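You operate a simulated robot arm through the tools that you are given. There is no shell and no other tool. Be economical: measure what you need, move in short steps, check, and stop when the job is done.

The job below is to be done with a simulated two-armed robot. You get a single attempt, and the scene is never put back.

Task
Swap the open floor loop for the two biggest, then reset the meter.
Fine: biggest by the loop card; three lever turns in all; one press of the meter reset button; the other loops stay shut.

It is judged by the outcome, as a careful person would: the job done as asked, and still so three seconds after it is handed in. It fails if anything else is knocked over, pushed out of place, dropped, spilled or broken.

Robot
Two 7-joint arms with two-finger grippers on one trunk, on a base that drives. Base frame: it is fixed to the floor where the robot stands at the start and does not move with it; the origin is under the middle of the robot, x ahead of it, y to its left, z up. Units: mm, degrees, N and s.
The left shoulder is at the start at [78, 151, 888], the right one opposite. With the tool pointing down near the work surface each hand reaches from about 220 to 780 mm from the robot's upright axis, wherever it stands, measured 20 degrees to its own side. Places, roughly: floor pump switch [800, 300, 900]; loop card [-1500, -2700, 0]; loop five lever [500, -400, 500]; loop four lever [500, -300, 500]; loop one lever [600, 0, 500]; loop three lever [500, -200, 500]; loop two lever [600, -100, 500]; meter reset button [500, -900, 1200]. Payload 2.54 kg a hand.
Tool frame (each hand has its own): the origin (TCP) lies between the finger pads and is the grasp point; the fingertips stand 30 mm ahead of it; z points along the fingers, y is the line along which they close. The gripper opens to 116 mm. The gripper's body begins 95 mm behind the TCP.
Orientation is that of the tool frame in the base frame, as [roll, pitch, yaw] about the fixed x, y, z axes, in that order (R = Rz(yaw) Ry(pitch) Rx(roll)). With the fingers straight down and closing along the base's y, the tool's x points along the base's -x, its y along +y and its z along -z.

Tools
- The arms move only by the tool step_arm. It takes "left_deltas", "right_deltas" or both (then of equal length, played together; a hand with none holds still); each is a list that holds one entry, the list of rows, each a list of 6 numbers: the shift along the tool's x, y, z in units of 250 mm (1.0 is 250 mm), then the turn, a rotation vector about the tool's x, y, z in units of 120 degrees (1.0 is 120 degrees). In form: [[[x, y, z, wx, wy, wz], ...]]. A call has 1 to 10 rows; each row is the pose to reach, as a shift and turn from the pose commanded when the call began, along the tool's axes at that moment. "left_grip" and "right_grip" are, for a hand that has rows, the finger opening in mm, from 0 to 116, set as the call begins (left out, the last holds). A call with a number of a shift or a turn outside -1 to 1 is refused whole. Rows are played at 5 a second. More than 50 mm and 8.6 degrees between two rows, or a gripper value outside its range, and nothing of the call is played. A pose out of reach is approached as far as the arm can. The call stops where the force on the tool passes 90 N (or 10 N more than at its start, if that is more) or the arm is blocked; 0.2 s more then pass. The fingers move at their own pace (about 72 mm/s each) and stop on an object; they squeeze with about 41 N. The grip force told is the motor's: it shows also when the fingers shut on nothing. Time passes only in rows, and 0.2 s behind the last, so rows that repeat a pose let the fingers close. The reply holds the time, the measured pose of the TCP, the force on the tool along the base axes, the opening and the grip force, in the units named above and with some noise, with the torque about the TCP (base axes, N m) and any sound that the robot's microphone picked up, and new pictures: "views" is both (left out), scene, wrist or none (wrist: the cameras of the hands that moved).
- Cameras (640 x 400 px; columns grow to the right, rows downward): "scene" is now at [144.6, -52.5, 1034.4]; the picture's right is [-0.56, -0.83, 0.00], its down [-0.25, 0.17, -0.95] and it looks along [0.79, -0.53, -0.31] (base axes); focal length 214 px, centre (320, 200). "left" rides on the left gripper at [69, 15, -122] in its tool frame; the picture's right is [-0.21, 0.98, 0.00], its down [-0.83, -0.18, -0.53] and it looks along [-0.52, -0.11, 0.85] (tool axes); focal length 251 px, centre (320, 200). "right" rides on the right gripper at [69, -15, -122] in its tool frame; the picture's right is [0.21, 0.98, 0.00], its down [-0.83, 0.18, -0.53] and it looks along [-0.52, 0.11, 0.85] (tool axes); focal length 251 px, centre (320, 200). There is no depth. A picture from a camera that has moved, and an enlarged one, comes with that camera's place and axes in the base frame and with its lens.
- raise_lower(by): slides the trunk up (or, below 0, down) by that many mm; the arms and the scene camera ride with it, the base frame stays. It gives what a move gives, with no picture.
- base_move(legs): drives the robot by 1 to 6 legs, each [ahead, left, turn to the left] in mm, mm and degrees, along the robot's own axes; the way and the turn of a leg run together, so that a leg with both is an arc; at most 1500 mm and 180 degrees a leg. The arms and the cameras ride along, it lands a little off, and it stops where it bumps. It gives what a move gives, and a new picture of the scene camera.
- head_to(pan, tilt): turns the head with the scene camera to pan (to the left, within 80 degrees either way) and tilt (down, from -29 to 69), counted from straight ahead of the robot. It gives what a move gives, and a new picture of the scene camera.
- enlarge(camera, box): a new picture of the part [left, top, right, bottom] of that camera's present view, enlarged. No time passes.
- finish_job(): hands the job in; it is judged then, once.

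Work in short steps. Places have to be worked out from the pictures, the camera data and where the tool is seen: move nearer, look again, correct. Check each grasp and each placing, and mend what went wrong. You have 120 turns and 260 pictures in all, those below and enlarged ones among them. Open the grippers and draw the arms clear of the work before you hand the job in, unless the task says otherwise; then end with one line.

The tools are called after ">>>" by a JSON object that holds its "method" and its "body". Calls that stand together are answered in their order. step_arm: Moves the arms, as the interface text tells. Its arguments: {"type":"object","properties":{"left_deltas":{"type":"array","items":{"type":"array","items":{"type":"array","items":{"type":"number"}}}},"left_grip":{"type":"number"},"right_deltas":{"type":"array","items":{"type":"array","items":{"type":"array","items":{"type":"number"}}}},"right_grip":{"type":"number"},"views":{"type":"string","enum":["both","scene","wrist","none"]}},"required":[]} The other tools are called the same way: raise_lower (by) slides the trunk up or down; base_move (legs) drives the base; head_to (pan, tilt) turns the head that bears the scene camera; enlarge (camera, box) takes an enlarged picture of a part of a camera's view; finish_job () hands the job in.

At the start:

```text
time_s: 0.0
left_tool_pos: [329.6, -52.3, 1001.0]
left_orientation: [-180.0, 0.0, 179.9]
left_wrist_force: [-0.4, 0.3, 0.4]
left_ft_torque: [0.02, -0.04, -0.04]
left_finger_gap: 115.9
left_grasp_force: 0.1
right_tool_pos: [449.6, -492.2, 1000.0]
right_orientation: [180.0, 0.0, 180.0]
right_wrist_force: [0.3, 0.1, 0.2]
right_ft_torque: [-0.02, 0.0, -0.01]
right_finger_gap: 115.9
right_grasp_force: 0.0
trunk travel left (down, up): [-125.0, 164.0]
robot x, y, heading: [-3.2, -1.9, 0.1]
head pan, tilt: [-34.0, 17.8]
```

scene: 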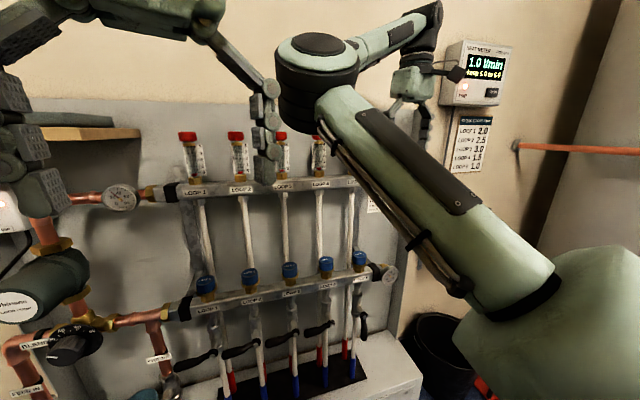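
right: 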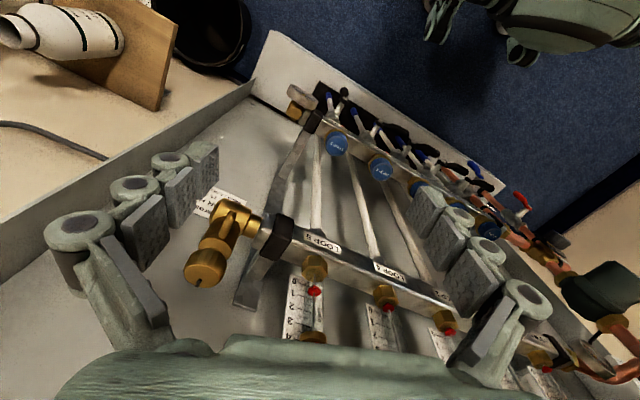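
left: 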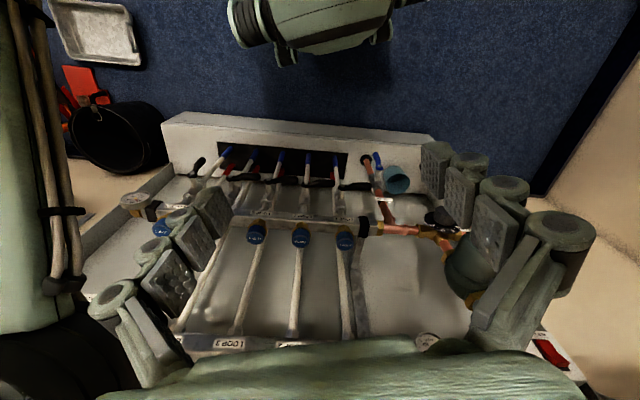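

The scene shows a manifold with five loops, a meter and a card near it. I enlarge the card, the meter and the levers first.

>>> {"method": "enlarge", "body": {"camera": "scene", "box": [430, 30, 530, 190]}}

>>> {"method": "enlarge", "body": {"camera": "scene", "box": [150, 240, 410, 400]}}

>>> {"method": "enlarge", "body": {"camera": "scene", "box": [150, 120, 390, 220]}}

```text
2.50 times, centred on (480, 110) of scene
camera zoom: at [144.6, -52.5, 1034.4], right [-0.56, -0.83, 0.0], down [-0.25, 0.17, -0.95], along [0.79, -0.53, -0.31], focal length 536 px, centre (-80, 425)
```

zoom: 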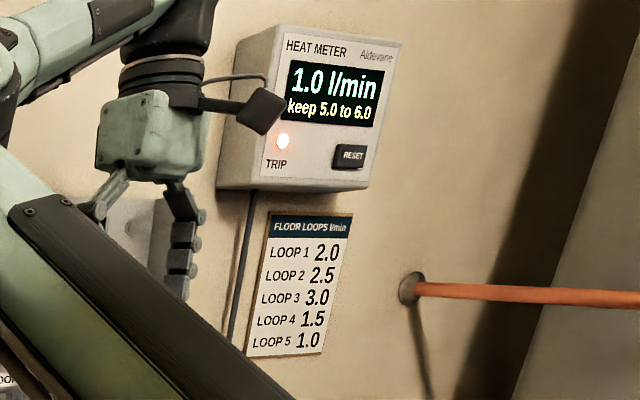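

```text
2.46 times, centred on (280, 320) of scene
camera zoom: at [144.6, -52.5, 1034.4], right [-0.56, -0.83, 0.0], down [-0.25, 0.17, -0.95], along [0.79, -0.53, -0.31], focal length 528 px, centre (418, -95)
```

zoom: 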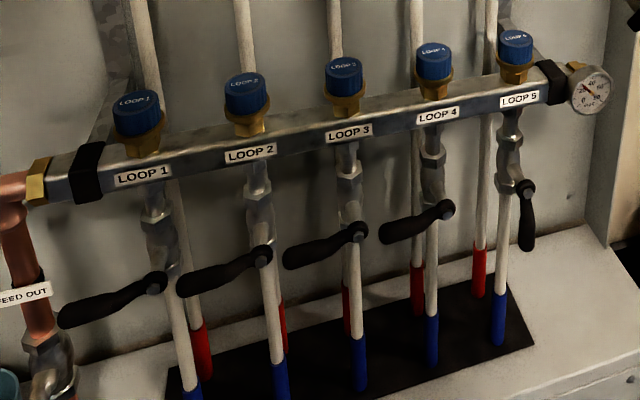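

```text
2.67 times, centred on (270, 170) of scene
camera zoom: at [144.6, -52.5, 1034.4], right [-0.56, -0.83, 0.0], down [-0.25, 0.17, -0.95], along [0.79, -0.53, -0.31], focal length 572 px, centre (453, 280)
```

zoom: 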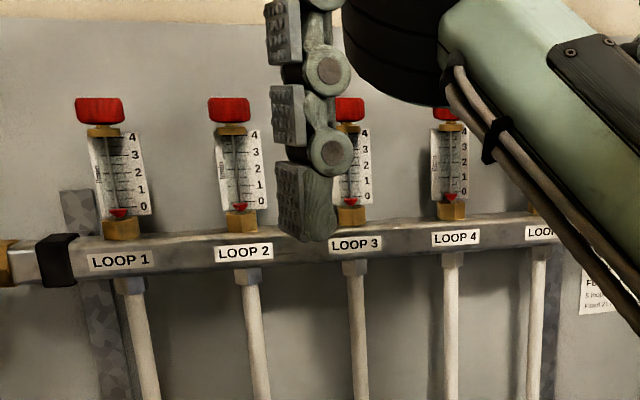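

Loop 5 is open now, and the card by the meter puts loops 3 and 2 as largest. The listed card place is elsewhere (behind right), so I look that way and read the small notice on the panel.

>>> {"method": "head_to", "body": {"pan": -80, "tilt": 20}}

>>> {"method": "enlarge", "body": {"camera": "scene", "box": [0, 100, 320, 300]}}

```text
time_s: 1.1
left_tool_pos: [327.6, -52.7, 1001.0]
left_orientation: [179.9, 0.0, 179.8]
left_wrist_force: [-0.4, -0.2, 0.1]
left_ft_torque: [-0.03, 0.01, 0.01]
left_finger_gap: 116.0
left_grasp_force: 0.1
right_tool_pos: [449.2, -492.8, 1000.7]
right_orientation: [-180.0, 0.0, 179.9]
right_wrist_force: [0.1, 0.3, 0.1]
right_ft_torque: [0.06, -0.02, 0.0]
right_finger_gap: 116.1
right_grasp_force: 0.0
trunk travel left (down, up): [-125.0, 164.0]
robot x, y, heading: [3.2, 1.9, -0.1]
head pan, tilt: [-80.0, 20.0]
camera scene: at [83.5, -92.0, 1030.8], right [-0.98, -0.17, 0.0], down [-0.06, 0.34, -0.94], along [0.16, -0.93, -0.34], focal length 214 px, centre (320, 200)
```

scene: 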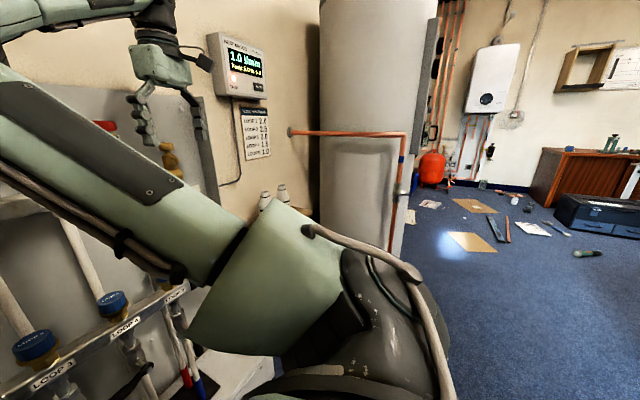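

```text
2.00 times, centred on (160, 200) of scene
camera zoom: at [83.5, -92.0, 1030.8], right [-0.98, -0.17, 0.0], down [-0.06, 0.34, -0.94], along [0.16, -0.93, -0.34], focal length 429 px, centre (640, 200)
```

zoom: 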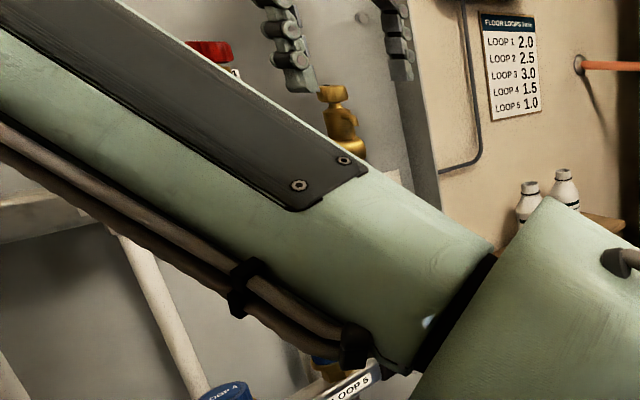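

Papers lie on the floor where the loop card is said to be. I enlarge that area.

>>> {"method": "enlarge", "body": {"camera": "scene", "box": [400, 170, 640, 270]}}

>>> {"method": "enlarge", "body": {"camera": "scene", "box": [500, 200, 580, 250]}}

>>> {"method": "enlarge", "body": {"camera": "scene", "box": [540, 30, 640, 120]}}

```text
2.67 times, centred on (520, 220) of scene
camera zoom: at [83.5, -92.0, 1030.8], right [-0.98, -0.17, 0.0], down [-0.06, 0.34, -0.94], along [0.16, -0.93, -0.34], focal length 572 px, centre (-213, 147)
```

zoom: 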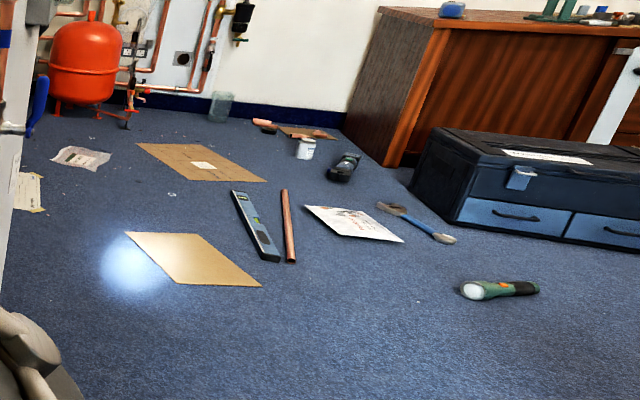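

```text
8.00 times, centred on (540, 225) of scene
camera zoom: at [83.5, -92.0, 1030.8], right [-0.98, -0.17, 0.0], down [-0.06, 0.34, -0.94], along [0.16, -0.93, -0.34], focal length 1716 px, centre (-1440, 0)
```

zoom: 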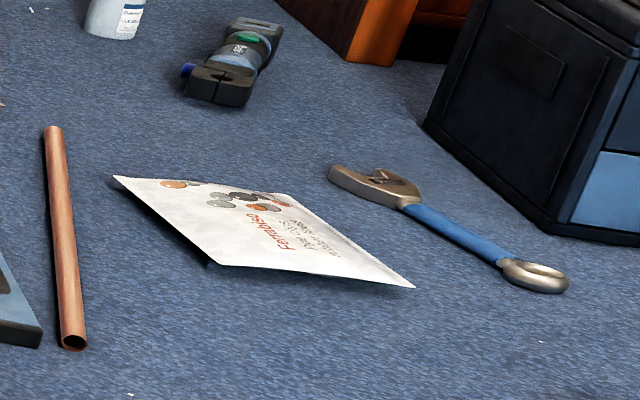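

```text
4.44 times, centred on (590, 75) of scene
camera zoom: at [83.5, -92.0, 1030.8], right [-0.98, -0.17, 0.0], down [-0.06, 0.34, -0.94], along [0.16, -0.93, -0.34], focal length 953 px, centre (-880, 756)
```

zoom: 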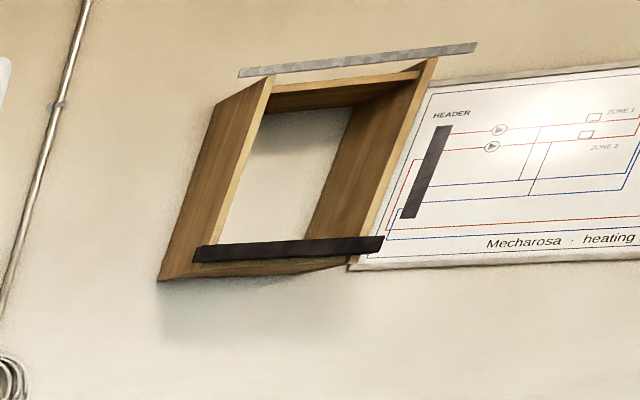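

A small white card lies on the cardboard at about [-1450, -2900, 0], which matches the listed place. I enlarge it.

>>> {"method": "enlarge", "body": {"camera": "scene", "box": [460, 222, 492, 242]}}

>>> {"method": "enlarge", "body": {"camera": "scene", "box": [400, 224, 448, 254]}}

```text
16.00 times, centred on (476, 232) of scene
camera zoom: at [83.5, -92.0, 1030.8], right [-0.98, -0.17, 0.0], down [-0.06, 0.34, -0.94], along [0.16, -0.93, -0.34], focal length 3432 px, centre (-2176, -312)
```

zoom: 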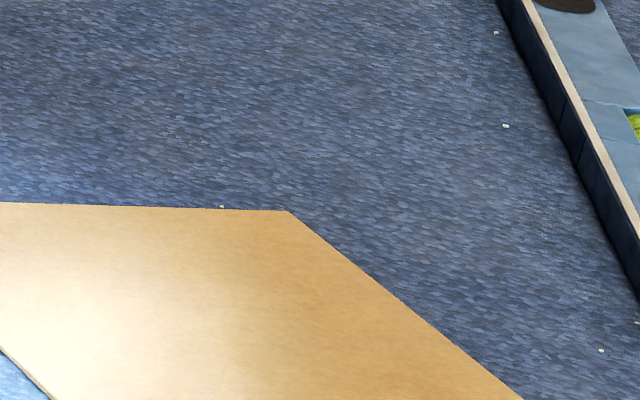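

```text
13.33 times, centred on (424, 239) of scene
camera zoom: at [83.5, -92.0, 1030.8], right [-0.98, -0.17, 0.0], down [-0.06, 0.34, -0.94], along [0.16, -0.93, -0.34], focal length 2860 px, centre (-1067, -320)
```

zoom: 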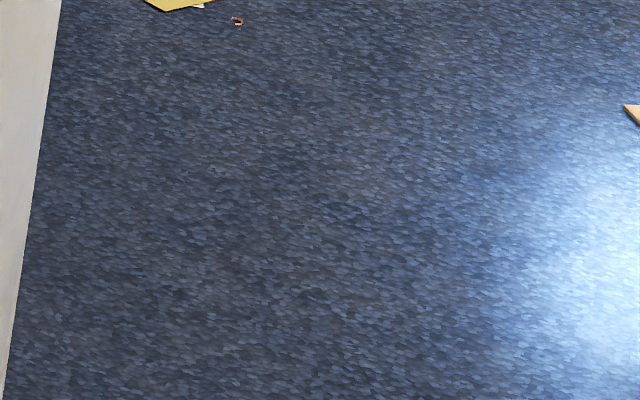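

I misjudged the row; the card is at about (476, 207), and another paper is at (410, 216).

>>> {"method": "enlarge", "body": {"camera": "scene", "box": [464, 199, 488, 214]}}

>>> {"method": "enlarge", "body": {"camera": "scene", "box": [398, 206, 422, 221]}}

```text
16.00 times, centred on (476, 206) of scene
camera zoom: at [83.5, -92.0, 1030.8], right [-0.98, -0.17, 0.0], down [-0.06, 0.34, -0.94], along [0.16, -0.93, -0.34], focal length 3432 px, centre (-2176, 96)
```

zoom: 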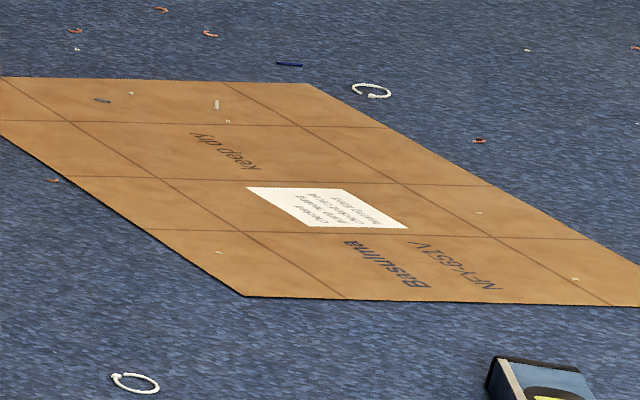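

```text
16.00 times, centred on (410, 214) of scene
camera zoom: at [83.5, -92.0, 1030.8], right [-0.98, -0.17, 0.0], down [-0.06, 0.34, -0.94], along [0.16, -0.93, -0.34], focal length 3432 px, centre (-1120, -16)
```

zoom: 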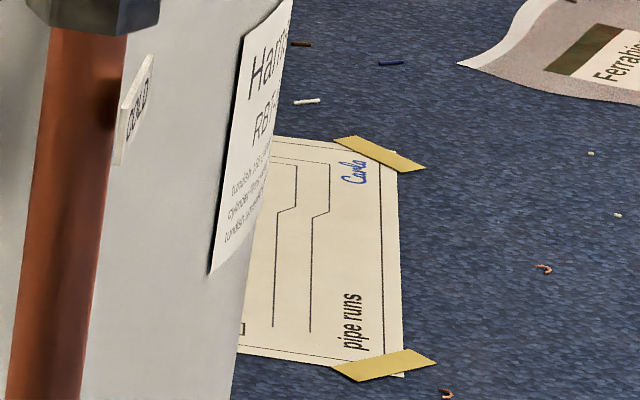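

That is a packing slip, but a taped sheet "pipe runs" is half hidden behind the tank. I back off 600 mm to see it, and the floor there, from a better angle.

>>> {"method": "base_move", "body": {"legs": [[-600, 0, 0], [0, 0, -25]]}}

```text
time_s: 5.8
left_tool_pos: [-310.1, -188.7, 1000.4]
left_orientation: [179.9, 0.0, 155.1]
left_wrist_force: [0.3, -0.4, -0.1]
left_ft_torque: [0.03, 0.01, -0.03]
left_finger_gap: 116.0
left_grasp_force: 0.1
right_tool_pos: [-386.3, -636.2, 999.8]
right_orientation: [180.0, -0.1, 155.1]
right_wrist_force: [0.5, -0.2, -1.2]
right_ft_torque: [-0.03, 0.01, -0.02]
right_finger_gap: 116.1
right_grasp_force: 0.0
trunk travel left (down, up): [-125.0, 164.0]
robot x, y, heading: [-586.5, 0.4, -25.0]
head pan, tilt: [-80.0, 20.0]
camera scene: at [-549.5, -119.9, 1030.8], right [-0.97, 0.26, 0.0], down [0.09, 0.33, -0.94], along [-0.24, -0.91, -0.34], focal length 214 px, centre (320, 200)
```

scene: 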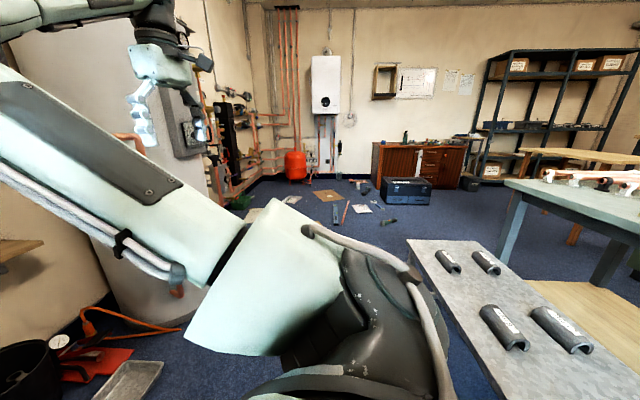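

I enlarge the floor region with the papers, and the wall notices.

>>> {"method": "enlarge", "body": {"camera": "scene", "box": [215, 170, 295, 220]}}

>>> {"method": "enlarge", "body": {"camera": "scene", "box": [295, 175, 407, 245]}}

>>> {"method": "enlarge", "body": {"camera": "scene", "box": [370, 50, 482, 120]}}

```text
8.00 times, centred on (255, 195) of scene
camera zoom: at [-549.5, -119.9, 1030.8], right [-0.97, 0.26, 0.0], down [0.09, 0.33, -0.94], along [-0.24, -0.91, -0.34], focal length 1716 px, centre (840, 240)
```

zoom: 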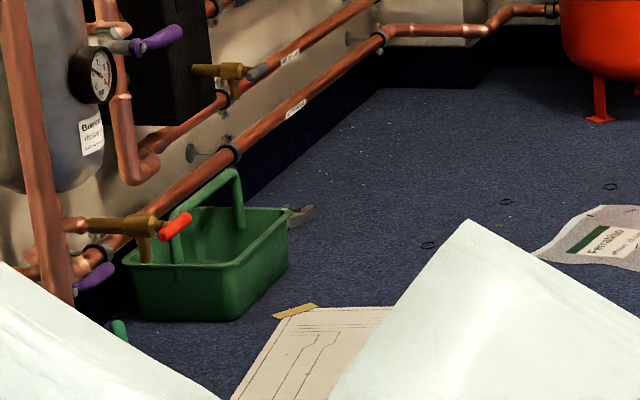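

```text
5.71 times, centred on (351, 210) of scene
camera zoom: at [-549.5, -119.9, 1030.8], right [-0.97, 0.26, 0.0], down [0.09, 0.33, -0.94], along [-0.24, -0.91, -0.34], focal length 1226 px, centre (143, 143)
```

zoom: 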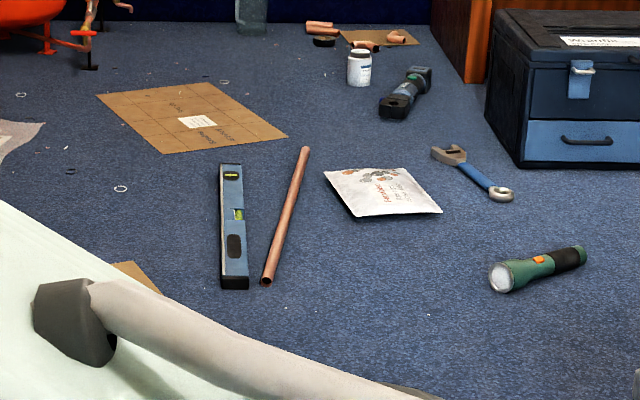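

```text
5.71 times, centred on (426, 85) of scene
camera zoom: at [-549.5, -119.9, 1030.8], right [-0.97, 0.26, 0.0], down [0.09, 0.33, -0.94], along [-0.24, -0.91, -0.34], focal length 1226 px, centre (-286, 857)
```

zoom: 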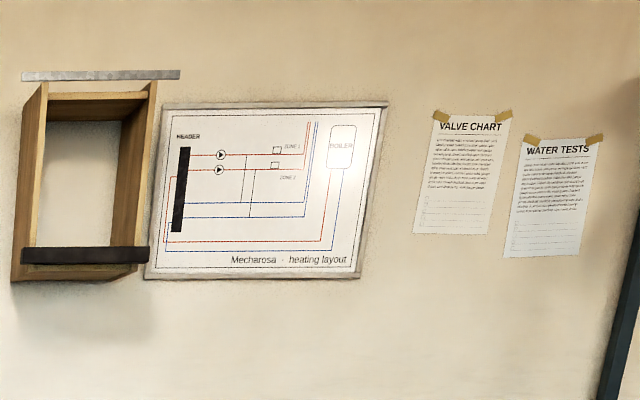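

I check the slip on the cardboard and the plain floor at the listed spot once more at full zoom.

>>> {"method": "enlarge", "body": {"camera": "scene", "box": [321, 190, 337, 200]}}

>>> {"method": "enlarge", "body": {"camera": "scene", "box": [325, 195, 357, 215]}}

```text
16.00 times, centred on (329, 195) of scene
camera zoom: at [-549.5, -119.9, 1030.8], right [-0.97, 0.26, 0.0], down [0.09, 0.33, -0.94], along [-0.24, -0.91, -0.34], focal length 3432 px, centre (176, 280)
```

zoom: 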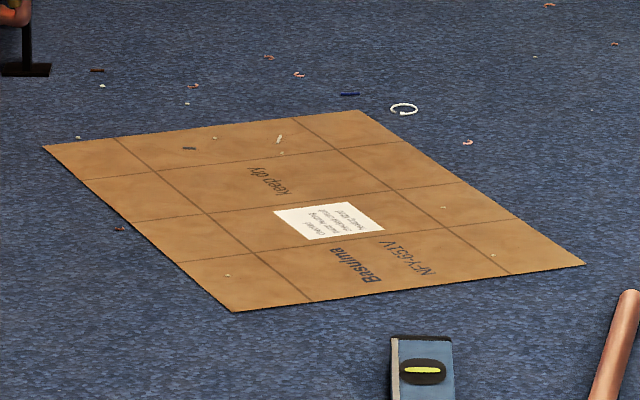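

```text
16.00 times, centred on (341, 205) of scene
camera zoom: at [-549.5, -119.9, 1030.8], right [-0.97, 0.26, 0.0], down [0.09, 0.33, -0.94], along [-0.24, -0.91, -0.34], focal length 3432 px, centre (-16, 120)
```

zoom: 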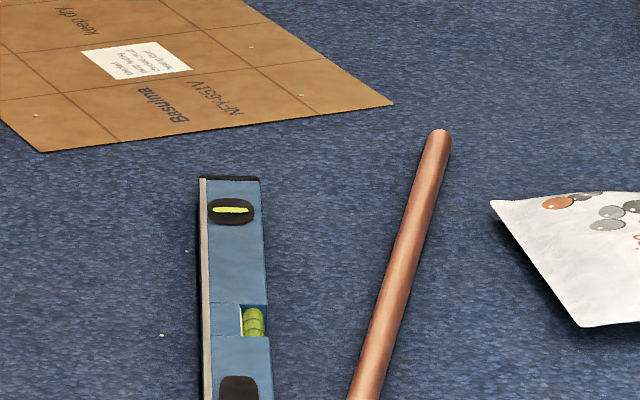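

No loop card lies there; the wall card headed "FLOOR LOOPS l/min" stands: loops 3 (3.0) and 2 (2.5), sum 5.5, which fits the meter's 5.0–6.0 band. I turn back to face the manifold.

>>> {"method": "base_move", "body": {"legs": [[0, 0, 25], [250, -200, 0]]}}

>>> {"method": "head_to", "body": {"pan": 0, "tilt": 25}}

```text
time_s: 9.6
left_tool_pos: [-9.2, -255.5, 1000.0]
left_orientation: [-179.9, -0.1, 180.0]
left_wrist_force: [0.4, 0.0, 0.5]
left_ft_torque: [-0.01, 0.02, 0.01]
left_finger_gap: 115.7
left_grasp_force: 0.0
right_tool_pos: [111.0, -694.9, 999.5]
right_orientation: [-179.9, 0.0, 179.9]
right_wrist_force: [0.0, 0.2, 0.5]
right_ft_torque: [0.02, 0.0, 0.0]
right_finger_gap: 116.0
right_grasp_force: 0.1
trunk travel left (down, up): [-125.0, 164.0]
robot x, y, heading: [-338.8, -200.1, 0.0]
head pan, tilt: [-80.0, 20.0]
camera scene: at [-255.1, -295.5, 1030.8], right [-0.98, -0.17, 0.0], down [-0.06, 0.34, -0.94], along [0.16, -0.93, -0.34], focal length 214 px, centre (320, 200)
```

scene: 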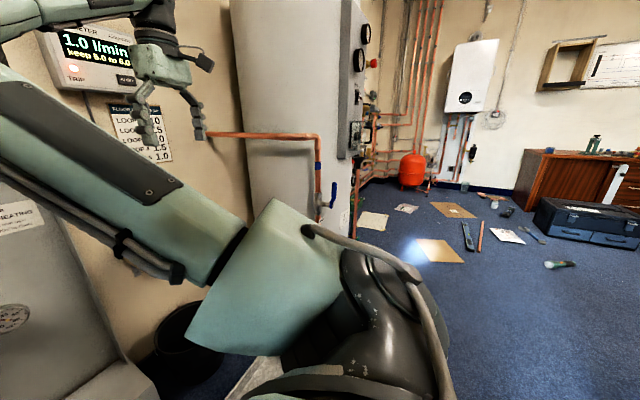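

```text
time_s: 11.2
left_tool_pos: [-5.6, -255.0, 997.7]
left_orientation: [180.0, 0.0, -179.8]
left_wrist_force: [69.5, 31.8, -16.2]
left_ft_torque: [-4.41, 7.78, -3.76]
left_finger_gap: 115.7
left_grasp_force: 0.0
right_tool_pos: [109.9, -695.1, 1000.2]
right_orientation: [179.9, 0.0, 180.0]
right_wrist_force: [0.7, -0.2, 0.0]
right_ft_torque: [0.0, 0.02, -0.02]
right_finger_gap: 116.0
right_grasp_force: 0.1
trunk travel left (down, up): [-125.0, 164.0]
robot x, y, heading: [-336.5, -200.6, -0.4]
head pan, tilt: [0.0, 25.0]
camera scene: at [-226.8, -285.0, 1026.6], right [-0.88, -0.48, 0.0], down [-0.18, 0.34, -0.92], along [0.44, -0.81, -0.38], focal length 214 px, centre (320, 200)
```

scene: 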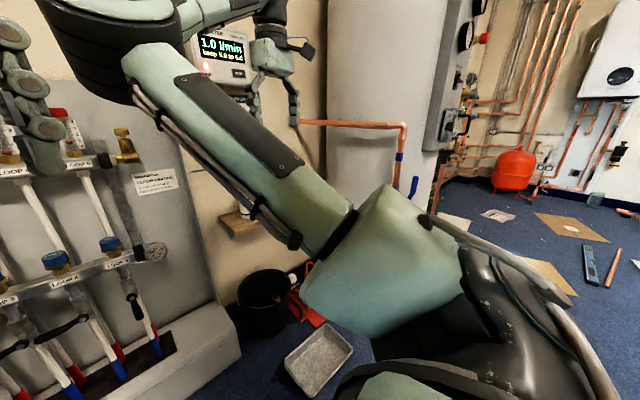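

The head pressed on something of the left arm (69 N) while panning. I turn it back, then move the left hand out to the left.

>>> {"method": "head_to", "body": {"pan": -70, "tilt": 20}}

>>> {"method": "step_arm", "body": {"left_deltas": [[[0, 0.15, 0, 0, 0, 0], [0, 0.3, 0, 0, 0, 0], [0, 0.45, 0, 0, 0, 0], [0, 0.6, 0, 0, 0, 0], [0, 0.75, 0, 0, 0, 0], [0, 0.9, 0, 0, 0, 0], [0, 1.0, 0, 0, 0, 0]]], "views": "scene"}}

```text
time_s: 12.6
left_tool_pos: [-10.9, -255.8, 1000.8]
left_orientation: [-179.9, 0.1, 179.9]
left_wrist_force: [-0.7, 0.1, -0.3]
left_ft_torque: [0.0, -0.01, 0.0]
left_finger_gap: 116.1
left_grasp_force: 0.0
right_tool_pos: [110.3, -695.0, 1000.2]
right_orientation: [180.0, 0.0, -179.9]
right_wrist_force: [0.6, 0.6, -0.5]
right_ft_torque: [-0.03, 0.01, 0.0]
right_finger_gap: 116.0
right_grasp_force: 0.1
trunk travel left (down, up): [-125.0, 164.0]
robot x, y, heading: [-337.6, -201.7, 0.1]
head pan, tilt: [-70.0, 20.0]
camera scene: at [-239.5, -291.2, 1030.8], right [-0.94, -0.34, 0.0], down [-0.12, 0.32, -0.94], along [0.32, -0.88, -0.34], focal length 214 px, centre (320, 200)
```

scene: 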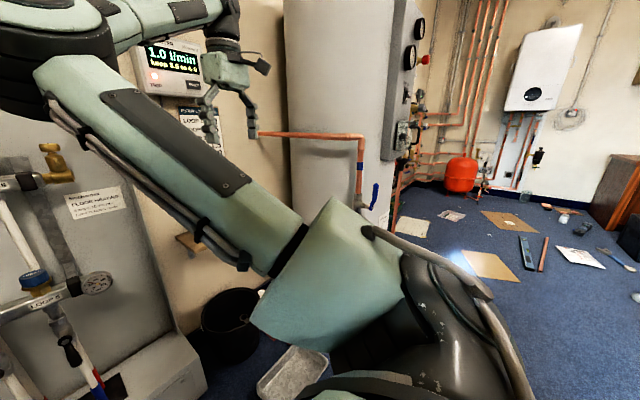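

```text
time_s: 14.2
left_tool_pos: [-9.3, -6.6, 997.1]
left_orientation: [180.0, -0.1, -179.9]
left_wrist_force: [0.2, 0.8, -0.1]
left_ft_torque: [-0.03, -0.04, 0.02]
left_finger_gap: 116.1
left_grasp_force: 0.1
right_tool_pos: [110.2, -695.3, 999.9]
right_orientation: [-180.0, 0.0, 179.9]
right_wrist_force: [-0.6, -0.9, 0.1]
right_ft_torque: [0.01, 0.02, 0.01]
right_finger_gap: 115.9
right_grasp_force: 0.0
trunk travel left (down, up): [-125.0, 164.0]
robot x, y, heading: [-339.9, -205.3, 0.1]
head pan, tilt: [-70.0, 20.0]
camera scene: at [-239.7, -291.1, 1030.8], right [-0.94, -0.34, 0.0], down [-0.12, 0.32, -0.94], along [0.32, -0.88, -0.34], focal length 214 px, centre (320, 200)
```

scene: 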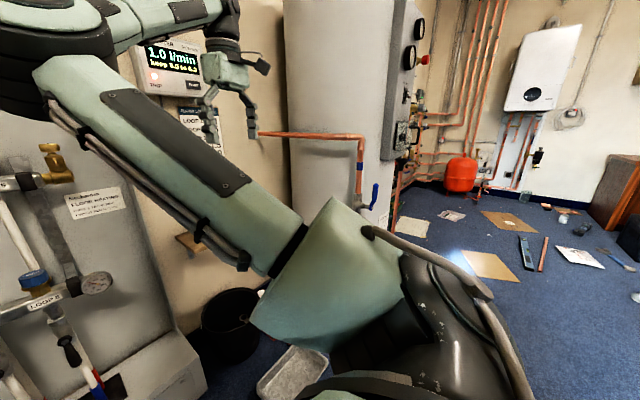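

Left hand is aside. I now look ahead at the manifold.

>>> {"method": "head_to", "body": {"pan": 0, "tilt": 30}}

```text
time_s: 15.6
left_tool_pos: [-8.2, -6.2, 998.9]
left_orientation: [179.9, 0.0, -180.0]
left_wrist_force: [-0.1, -1.0, -0.7]
left_ft_torque: [-0.04, 0.01, 0.0]
left_finger_gap: 116.0
left_grasp_force: 0.1
right_tool_pos: [110.7, -695.5, 999.8]
right_orientation: [-180.0, 0.0, 179.9]
right_wrist_force: [0.4, 0.2, 0.5]
right_ft_torque: [0.01, 0.01, 0.0]
right_finger_gap: 116.0
right_grasp_force: 0.0
trunk travel left (down, up): [-125.0, 164.0]
robot x, y, heading: [-338.6, -204.2, 0.2]
head pan, tilt: [0.0, 30.0]
camera scene: at [-180.9, -203.8, 1014.8], right [0.0, -1.0, 0.0], down [-0.5, 0.0, -0.87], along [0.87, 0.0, -0.5], focal length 214 px, centre (320, 200)
```

scene: 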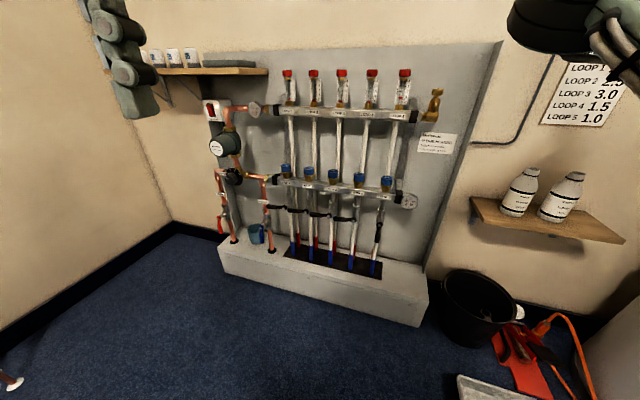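

>>> {"method": "enlarge", "body": {"camera": "scene", "box": [250, 150, 430, 262]}}

>>> {"method": "enlarge", "body": {"camera": "scene", "box": [405, 125, 469, 165]}}

>>> {"method": "enlarge", "body": {"camera": "scene", "box": [320, 170, 400, 220]}}

```text
3.56 times, centred on (340, 206) of scene
camera zoom: at [-180.9, -203.8, 1014.8], right [0.0, -1.0, 0.0], down [-0.5, 0.0, -0.87], along [0.87, 0.0, -0.5], focal length 763 px, centre (249, 179)
```

zoom: 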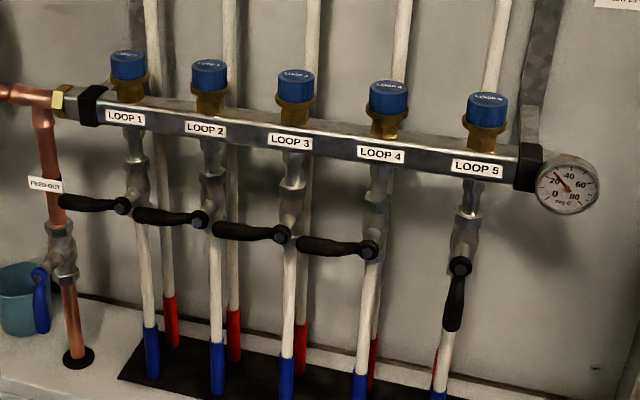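

```text
10.00 times, centred on (437, 145) of scene
camera zoom: at [-180.9, -203.8, 1014.8], right [0.0, -1.0, 0.0], down [-0.5, 0.0, -0.87], along [0.87, 0.0, -0.5], focal length 2145 px, centre (-850, 750)
```

zoom: 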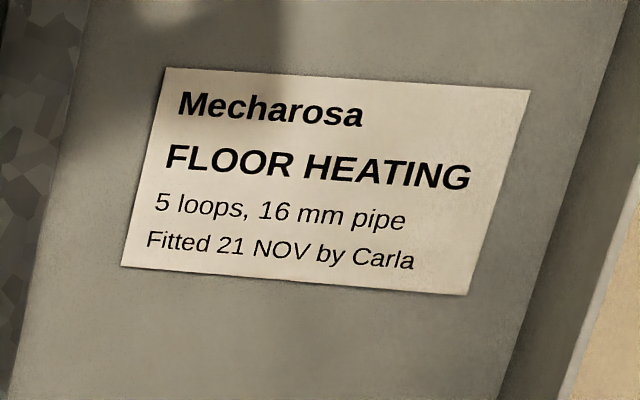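

```text
8.00 times, centred on (360, 195) of scene
camera zoom: at [-180.9, -203.8, 1014.8], right [0.0, -1.0, 0.0], down [-0.5, 0.0, -0.87], along [0.87, 0.0, -0.5], focal length 1716 px, centre (0, 240)
```

zoom: 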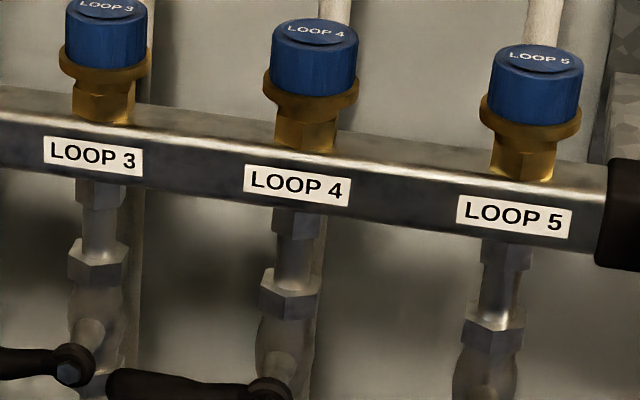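

Levers 1–4 point left (shut), lever 5 points down (open); pivots sit roughly at z≈500 on a wall yawed about −17°. I turn the right hand to point forward, fingers closed, lowering it in free space.

>>> {"method": "step_arm", "body": {"right_deltas": [[[0, 0, 0.1, 0, -0.07, 0], [0, 0, 0.2, 0, -0.14, 0], [0, 0, 0.3, 0, -0.21, 0], [0, 0, 0.4, 0, -0.28, 0], [0, 0, 0.5, 0, -0.35, 0], [0, 0, 0.6, 0, -0.42, 0], [0, 0, 0.7, 0, -0.49, 0], [0, 0, 0.8, 0, -0.56, 0], [0, 0, 0.9, 0, -0.63, 0], [0, 0, 1.0, 0, -0.7, 0]]], "right_grip": 0, "views": "both"}}

>>> {"method": "raise_lower", "body": {"by": -110}}

```text
time_s: 17.8
left_tool_pos: [-9.5, -7.3, 998.3]
left_orientation: [-179.9, 0.0, 179.9]
left_wrist_force: [-0.3, 0.1, 0.5]
left_ft_torque: [0.0, 0.01, 0.01]
left_finger_gap: 116.1
left_grasp_force: 0.0
right_tool_pos: [115.8, -694.5, 752.4]
right_orientation: [-178.9, 84.2, -179.1]
right_wrist_force: [0.0, 0.5, 0.3]
right_ft_torque: [-0.02, 0.03, -0.04]
right_finger_gap: 0.1
right_grasp_force: 28.5
trunk travel left (down, up): [-125.0, 164.0]
robot x, y, heading: [-334.4, -201.7, 0.0]
head pan, tilt: [0.0, 30.0]
camera scene: at [-181.0, -203.9, 1014.8], right [0.0, -1.0, 0.0], down [-0.5, 0.0, -0.87], along [0.87, 0.0, -0.5], focal length 214 px, centre (320, 200)
camera right: at [-14.3, -709.8, 695.6], right [-0.02, 0.98, -0.22], down [-0.45, 0.18, 0.88], along [0.89, 0.11, 0.43], focal length 251 px, centre (320, 200)
```

scene: 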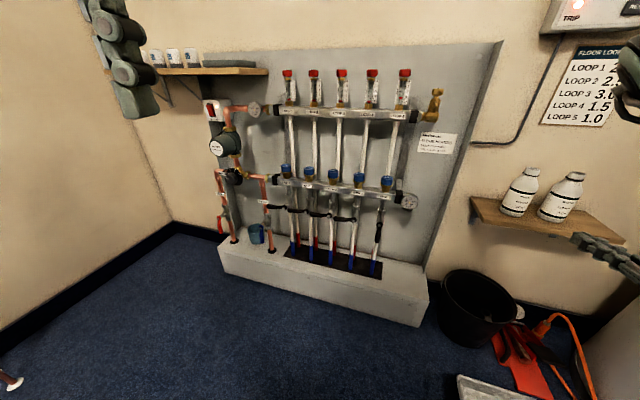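
right: 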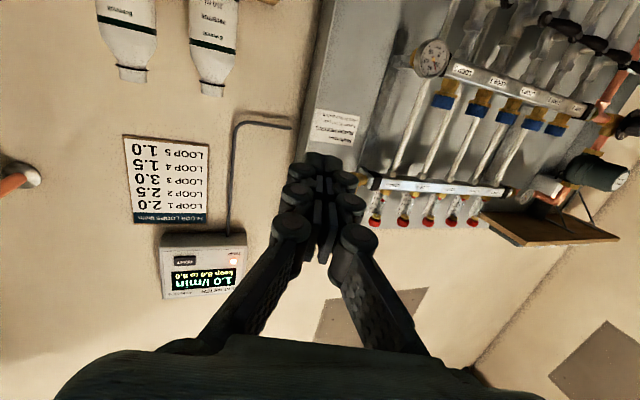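

```text
time_s: 19.2
left_tool_pos: [-8.7, -7.5, 888.1]
left_orientation: [180.0, -0.1, 179.9]
left_wrist_force: [0.7, -0.3, -0.4]
left_ft_torque: [0.04, 0.02, -0.03]
left_finger_gap: 116.1
left_grasp_force: 0.0
right_tool_pos: [114.6, -695.3, 641.4]
right_orientation: [-179.7, 84.0, -179.7]
right_wrist_force: [-1.0, 0.3, 0.0]
right_ft_torque: [0.0, 0.02, -0.01]
right_finger_gap: 0.2
right_grasp_force: 29.0
trunk travel left (down, up): [-15.0, 274.0]
robot x, y, heading: [-339.9, -204.1, 0.0]
head pan, tilt: [0.0, 30.0]
```

Camera is now 110 mm lower; I take an enlarged look for triangulation of the lever pivots.

>>> {"method": "enlarge", "body": {"camera": "scene", "box": [255, 120, 415, 220]}}

```text
4.00 times, centred on (335, 170) of scene
camera zoom: at [-181.0, -203.7, 904.9], right [0.0, -1.0, 0.0], down [-0.5, 0.0, -0.87], along [0.87, 0.0, -0.5], focal length 858 px, centre (260, 320)
```

zoom: 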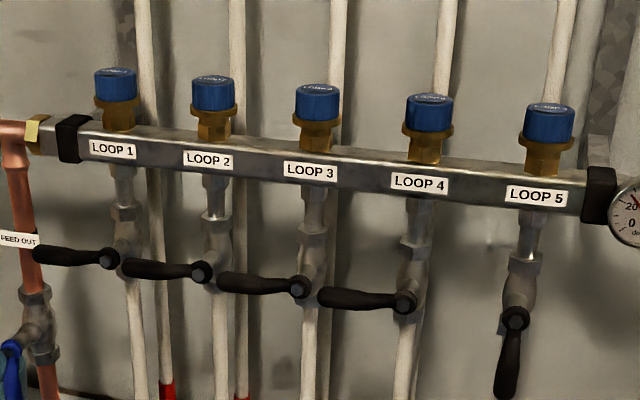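

Triangulated pivots: L2 ≈ (578,−146), L3 ≈ (552,−241), L5 ≈ (481,−431), z≈522, wall yaw ≈ −18°. I finish orienting the right hand square to the wall and bring it inward 200 mm before driving up.

>>> {"method": "step_arm", "body": {"right_deltas": [[[0, 0.16, 0, 0.03, -0.01, 0], [0, 0.32, 0, 0.06, -0.02, 0], [0, 0.48, 0, 0.09, -0.03, 0], [0, 0.64, 0, 0.12, -0.04, 0], [0, 0.8, 0, 0.149, -0.05, 0]]], "views": "none"}}

>>> {"method": "base_move", "body": {"legs": [[0, 180, 0], [200, 0, 0]]}}

```text
time_s: 20.4
left_tool_pos: [-8.1, -7.5, 887.6]
left_orientation: [179.9, -0.1, 180.0]
left_wrist_force: [1.1, -1.2, -0.7]
left_ft_torque: [-0.02, -0.01, 0.0]
left_finger_gap: 116.0
left_grasp_force: 0.0
right_tool_pos: [124.2, -635.5, 649.9]
right_orientation: [-94.9, 89.2, -111.8]
right_wrist_force: [0.8, 0.1, 0.1]
right_ft_torque: [0.05, 0.02, 0.01]
right_finger_gap: 0.0
right_grasp_force: 27.8
right hand out of reach, approached as far as the arm can: row 3, 4, 5
trunk travel left (down, up): [-15.0, 274.0]
robot x, y, heading: [-338.2, -202.7, -0.2]
head pan, tilt: [0.0, 30.0]
```

```text
time_s: 24.0
left_tool_pos: [192.8, 180.4, 888.8]
left_orientation: [-180.0, 0.1, -179.5]
left_wrist_force: [0.3, 0.7, -0.4]
left_ft_torque: [0.01, 0.01, 0.01]
left_finger_gap: 115.8
left_grasp_force: 0.0
right_tool_pos: [331.2, -448.9, 650.6]
right_orientation: [-93.9, 89.1, -110.4]
right_wrist_force: [-0.6, -0.6, -0.1]
right_ft_torque: [-0.03, -0.03, 0.0]
right_finger_gap: 0.0
right_grasp_force: 28.8
trunk travel left (down, up): [-15.0, 274.0]
robot x, y, heading: [-135.8, -18.3, 0.5]
head pan, tilt: [0.0, 30.0]
camera scene: at [23.2, -18.9, 904.8], right [0.01, -1.0, 0.0], down [-0.5, 0.0, -0.87], along [0.87, 0.01, -0.5], focal length 214 px, centre (320, 200)
```

scene: 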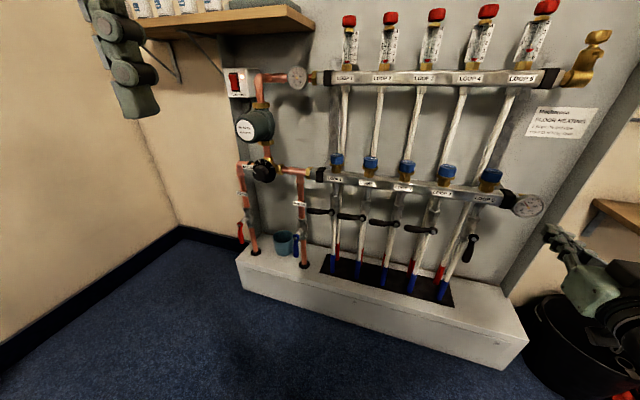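

The hand is pointed at the wall (z≈(.96,−.28,0)), 146 mm in front of the lever plane. I shift it left and down in two parts toward the spot above lever 3.

>>> {"method": "step_arm", "body": {"right_deltas": [[[0.08, 0.15, 0.05, 0, 0, 0], [0.16, 0.3, 0.05, 0, 0, 0], [0.24, 0.45, 0.05, 0, 0, 0], [0.32, 0.6, 0.05, 0, 0, 0], [0.39, 0.75, 0.05, 0, 0, 0]]], "views": "both"}}

```text
time_s: 25.2
left_tool_pos: [193.6, 180.8, 888.5]
left_orientation: [-180.0, -0.1, -179.6]
left_wrist_force: [0.6, 0.0, 0.7]
left_ft_torque: [0.02, -0.03, 0.02]
left_finger_gap: 116.3
left_grasp_force: 0.1
right_tool_pos: [331.4, -449.3, 650.3]
right_orientation: [-94.3, 89.1, -110.8]
right_wrist_force: [0.1, -0.4, 0.1]
right_ft_torque: [-0.02, -0.01, -0.01]
right_finger_gap: 0.0
right_grasp_force: 28.5
right hand out of reach, approached as far as the arm can: row 1, 2, 3, 4, 5
trunk travel left (down, up): [-15.0, 274.0]
robot x, y, heading: [-133.9, -18.8, 0.6]
head pan, tilt: [0.0, 30.0]
camera scene: at [23.2, -18.9, 904.8], right [0.01, -1.0, 0.0], down [-0.5, 0.0, -0.87], along [0.87, 0.01, -0.5], focal length 214 px, centre (320, 200)
camera right: at [209.0, -429.3, 582.6], right [0.28, 0.93, -0.23], down [-0.46, 0.34, 0.82], along [0.85, -0.12, 0.52], focal length 251 px, centre (320, 200)
```

scene: 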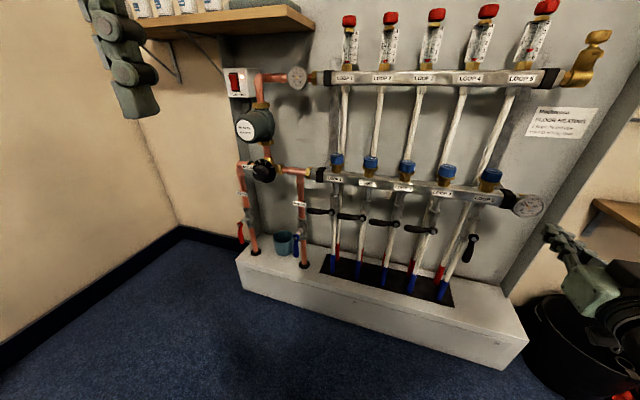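
right: 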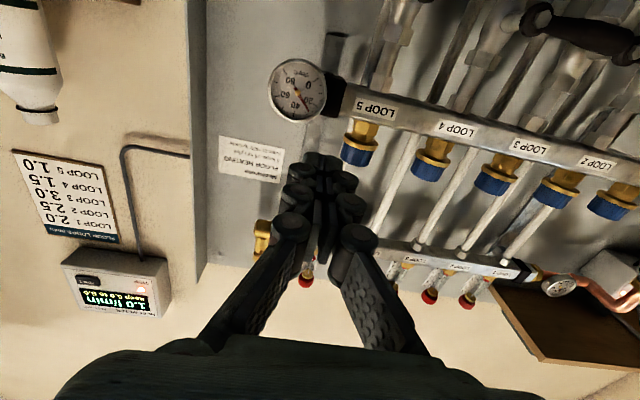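

The arm is stuck at a joint limit in this lateral spot. I re-station the base square to the wall (heading ≈ −18°) so the levers lie in front of the right shoulder.

>>> {"method": "base_move", "body": {"legs": [[-150, 0, 0], [0, 0, -18.5], [0, 245, 0], [120, 0, 0]]}}

>>> {"method": "step_arm", "body": {"right_deltas": [[[0, 0, 0, -0.05, 0, 0], [0, 0, 0, -0.1, 0, 0], [0, 0, 0, -0.15, 0, 0]]], "views": "none"}}

```text
time_s: 31.0
left_tool_pos: [278.9, 245.5, 888.3]
left_orientation: [180.0, 0.1, 160.8]
left_wrist_force: [-0.4, 0.4, -0.5]
left_ft_torque: [0.03, 0.03, 0.04]
left_finger_gap: 116.4
left_grasp_force: 0.0
right_tool_pos: [197.4, -392.6, 652.0]
right_orientation: [-94.0, 89.1, -130.3]
right_wrist_force: [0.3, 0.8, 0.2]
right_ft_torque: [0.02, -0.03, 0.02]
right_finger_gap: 0.0
right_grasp_force: 28.5
trunk travel left (down, up): [-15.0, 274.0]
robot x, y, heading: [-97.6, 168.9, -19.1]
head pan, tilt: [0.0, 30.0]
camera scene: at [51.9, 115.8, 904.8], right [-0.33, -0.94, 0.0], down [-0.47, 0.16, -0.87], along [0.82, -0.28, -0.5], focal length 214 px, centre (320, 200)
```

scene: 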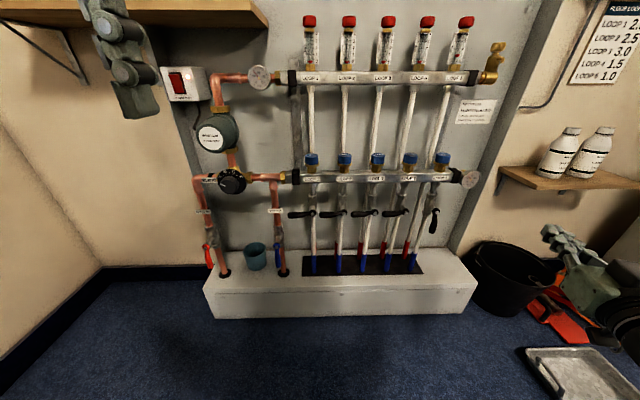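

```text
time_s: 31.8
left_tool_pos: [278.8, 245.5, 888.8]
left_orientation: [179.9, 0.0, 160.8]
left_wrist_force: [-0.6, -0.2, -0.6]
left_ft_torque: [0.01, 0.01, 0.0]
left_finger_gap: 116.0
left_grasp_force: 0.1
right_tool_pos: [197.0, -393.2, 650.7]
right_orientation: [-113.3, 89.1, -131.4]
right_wrist_force: [0.5, -0.6, -0.2]
right_ft_torque: [-0.01, 0.0, 0.02]
right_finger_gap: 0.0
right_grasp_force: 28.5
trunk travel left (down, up): [-15.0, 274.0]
robot x, y, heading: [-94.4, 172.2, -19.0]
head pan, tilt: [0.0, 30.0]
```

Yaw is now −18°, square to the wall. I move forward, inward and down toward lever 3's standoff in steps.

>>> {"method": "step_arm", "body": {"right_deltas": [[[0.02, 0.0, 0.15, 0, 0, 0], [0.08, 0.12, 0.25, 0, 0, 0], [0.14, 0.24, 0.3, 0, 0, 0], [0.2, 0.36, 0.3, 0, 0, 0], [0.26, 0.48, 0.3, 0, 0, 0], [0.3, 0.6, 0.3, 0, 0, 0]]], "views": "both"}}

```text
time_s: 33.2
left_tool_pos: [279.8, 245.9, 887.8]
left_orientation: [180.0, 0.0, 160.8]
left_wrist_force: [-0.1, 1.4, -0.2]
left_ft_torque: [0.06, -0.04, 0.04]
left_finger_gap: 116.1
left_grasp_force: 0.0
right_tool_pos: [274.7, -349.0, 612.7]
right_orientation: [-118.5, 89.1, -136.5]
right_wrist_force: [-0.2, 0.3, 0.6]
right_ft_torque: [-0.03, 0.0, 0.03]
right_finger_gap: 0.2
right_grasp_force: 28.5
right hand out of reach, approached as far as the arm can: row 4, 5, 6
trunk travel left (down, up): [-15.0, 274.0]
robot x, y, heading: [-98.3, 168.3, -19.3]
head pan, tilt: [0.0, 30.0]
camera scene: at [52.0, 115.8, 904.7], right [-0.33, -0.94, 0.0], down [-0.47, 0.16, -0.87], along [0.82, -0.28, -0.5], focal length 214 px, centre (320, 200)
camera right: at [153.7, -324.8, 546.5], right [0.3, 0.93, -0.23], down [-0.44, 0.35, 0.83], along [0.85, -0.15, 0.51], focal length 251 px, centre (320, 200)
```

scene: 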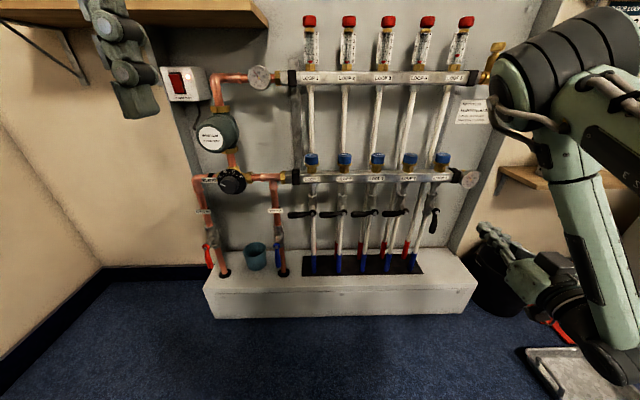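
right: 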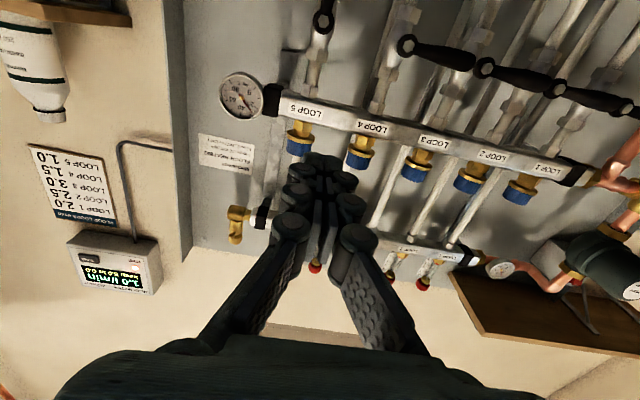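

Lateral limit is about rel y −366 for this hand pose, so I drive the base 280 mm left to bring lever 3 in front of the hand (hand is 230 mm off the plane, clear).

>>> {"method": "base_move", "body": {"legs": [[0, 270, 1]]}}

```text
time_s: 36.4
left_tool_pos: [362.8, 500.6, 889.3]
left_orientation: [-179.9, 0.0, 161.4]
left_wrist_force: [0.2, 0.5, 0.0]
left_ft_torque: [-0.01, -0.02, -0.02]
left_finger_gap: 116.0
left_grasp_force: 0.1
right_tool_pos: [367.1, -93.2, 614.6]
right_orientation: [-118.9, 89.0, -136.1]
right_wrist_force: [0.3, -0.5, -0.3]
right_ft_torque: [-0.01, -0.01, -0.02]
right_finger_gap: 0.1
right_grasp_force: 28.4
trunk travel left (down, up): [-15.0, 274.0]
robot x, y, heading: [-12.1, 419.2, -18.5]
head pan, tilt: [0.0, 30.0]
camera scene: at [138.1, 367.8, 904.8], right [-0.32, -0.95, 0.0], down [-0.47, 0.16, -0.87], along [0.82, -0.28, -0.5], focal length 214 px, centre (320, 200)
```

scene: 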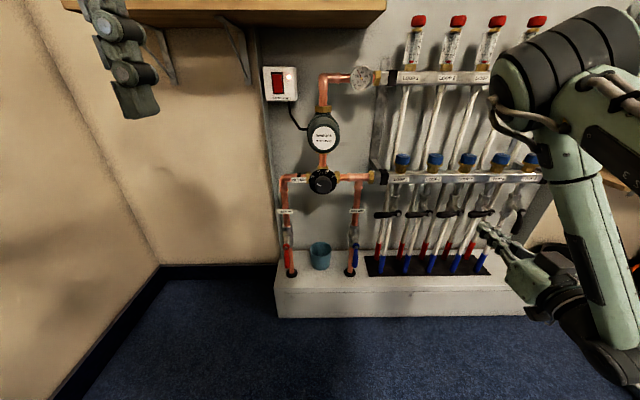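

Now the target standoff is (475,−153,552). I move there: 121 forward, 25 right, 63 down.

>>> {"method": "step_arm", "body": {"right_deltas": [[[0.1, -0.05, 0.1, 0, 0, 0], [0.2, -0.1, 0.25, 0, 0, 0], [0.252, -0.1, 0.4, 0, 0, 0], [0.252, -0.1, 0.484, 0, 0, 0]]], "views": "both"}}

>>> {"method": "enlarge", "body": {"camera": "scene", "box": [340, 140, 580, 290]}}

```text
time_s: 37.4
left_tool_pos: [363.4, 499.1, 889.0]
left_orientation: [179.9, 0.0, 161.4]
left_wrist_force: [0.0, 0.2, -0.6]
left_ft_torque: [0.01, -0.02, -0.01]
left_finger_gap: 115.9
left_grasp_force: 0.1
right_tool_pos: [447.6, -177.9, 570.7]
right_orientation: [-137.8, 88.7, -154.4]
right_wrist_force: [-0.4, 0.3, -0.6]
right_ft_torque: [0.01, 0.0, 0.0]
right_finger_gap: 0.0
right_grasp_force: 28.5
right hand out of reach, approached as far as the arm can: row 1, 2, 3, 4
trunk travel left (down, up): [-15.0, 274.0]
robot x, y, heading: [-12.2, 420.3, -18.4]
head pan, tilt: [0.0, 30.0]
camera scene: at [138.1, 367.8, 904.7], right [-0.32, -0.95, 0.0], down [-0.47, 0.16, -0.87], along [0.82, -0.28, -0.5], focal length 214 px, centre (320, 200)
camera right: at [324.7, -158.2, 503.5], right [0.27, 0.93, -0.23], down [-0.44, 0.33, 0.83], along [0.85, -0.13, 0.51], focal length 251 px, centre (320, 200)
```

scene: 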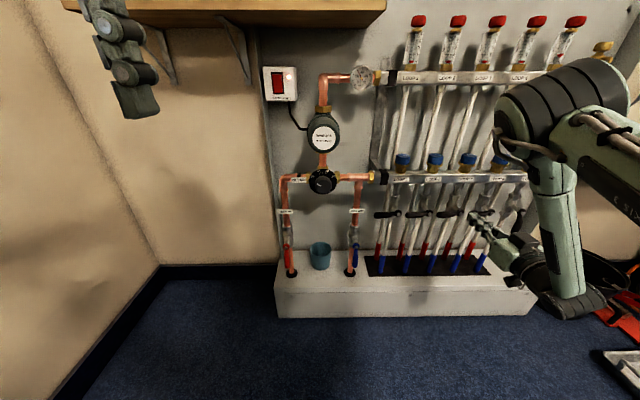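
right: 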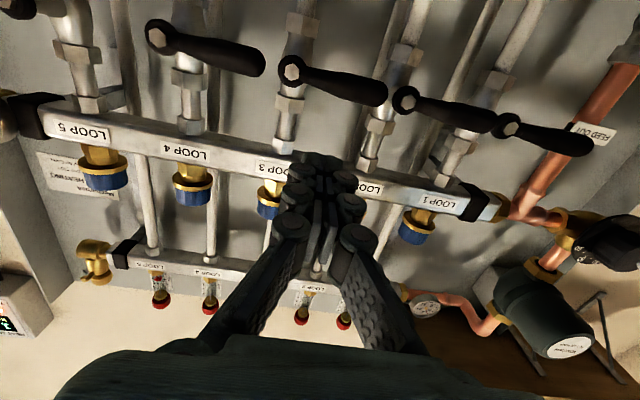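

```text
2.67 times, centred on (460, 215) of scene
camera zoom: at [138.1, 367.8, 904.7], right [-0.32, -0.95, 0.0], down [-0.47, 0.16, -0.87], along [0.82, -0.28, -0.5], focal length 572 px, centre (-53, 160)
```

zoom: 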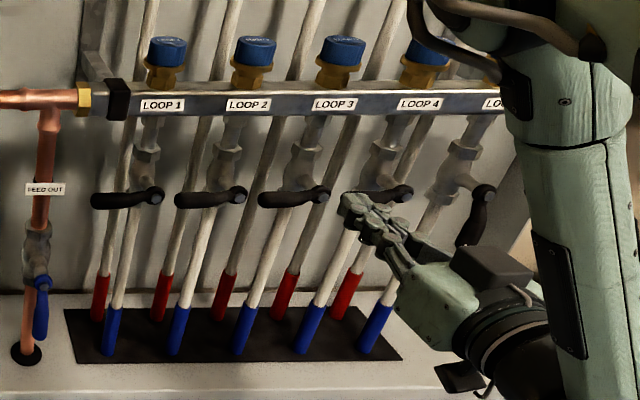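

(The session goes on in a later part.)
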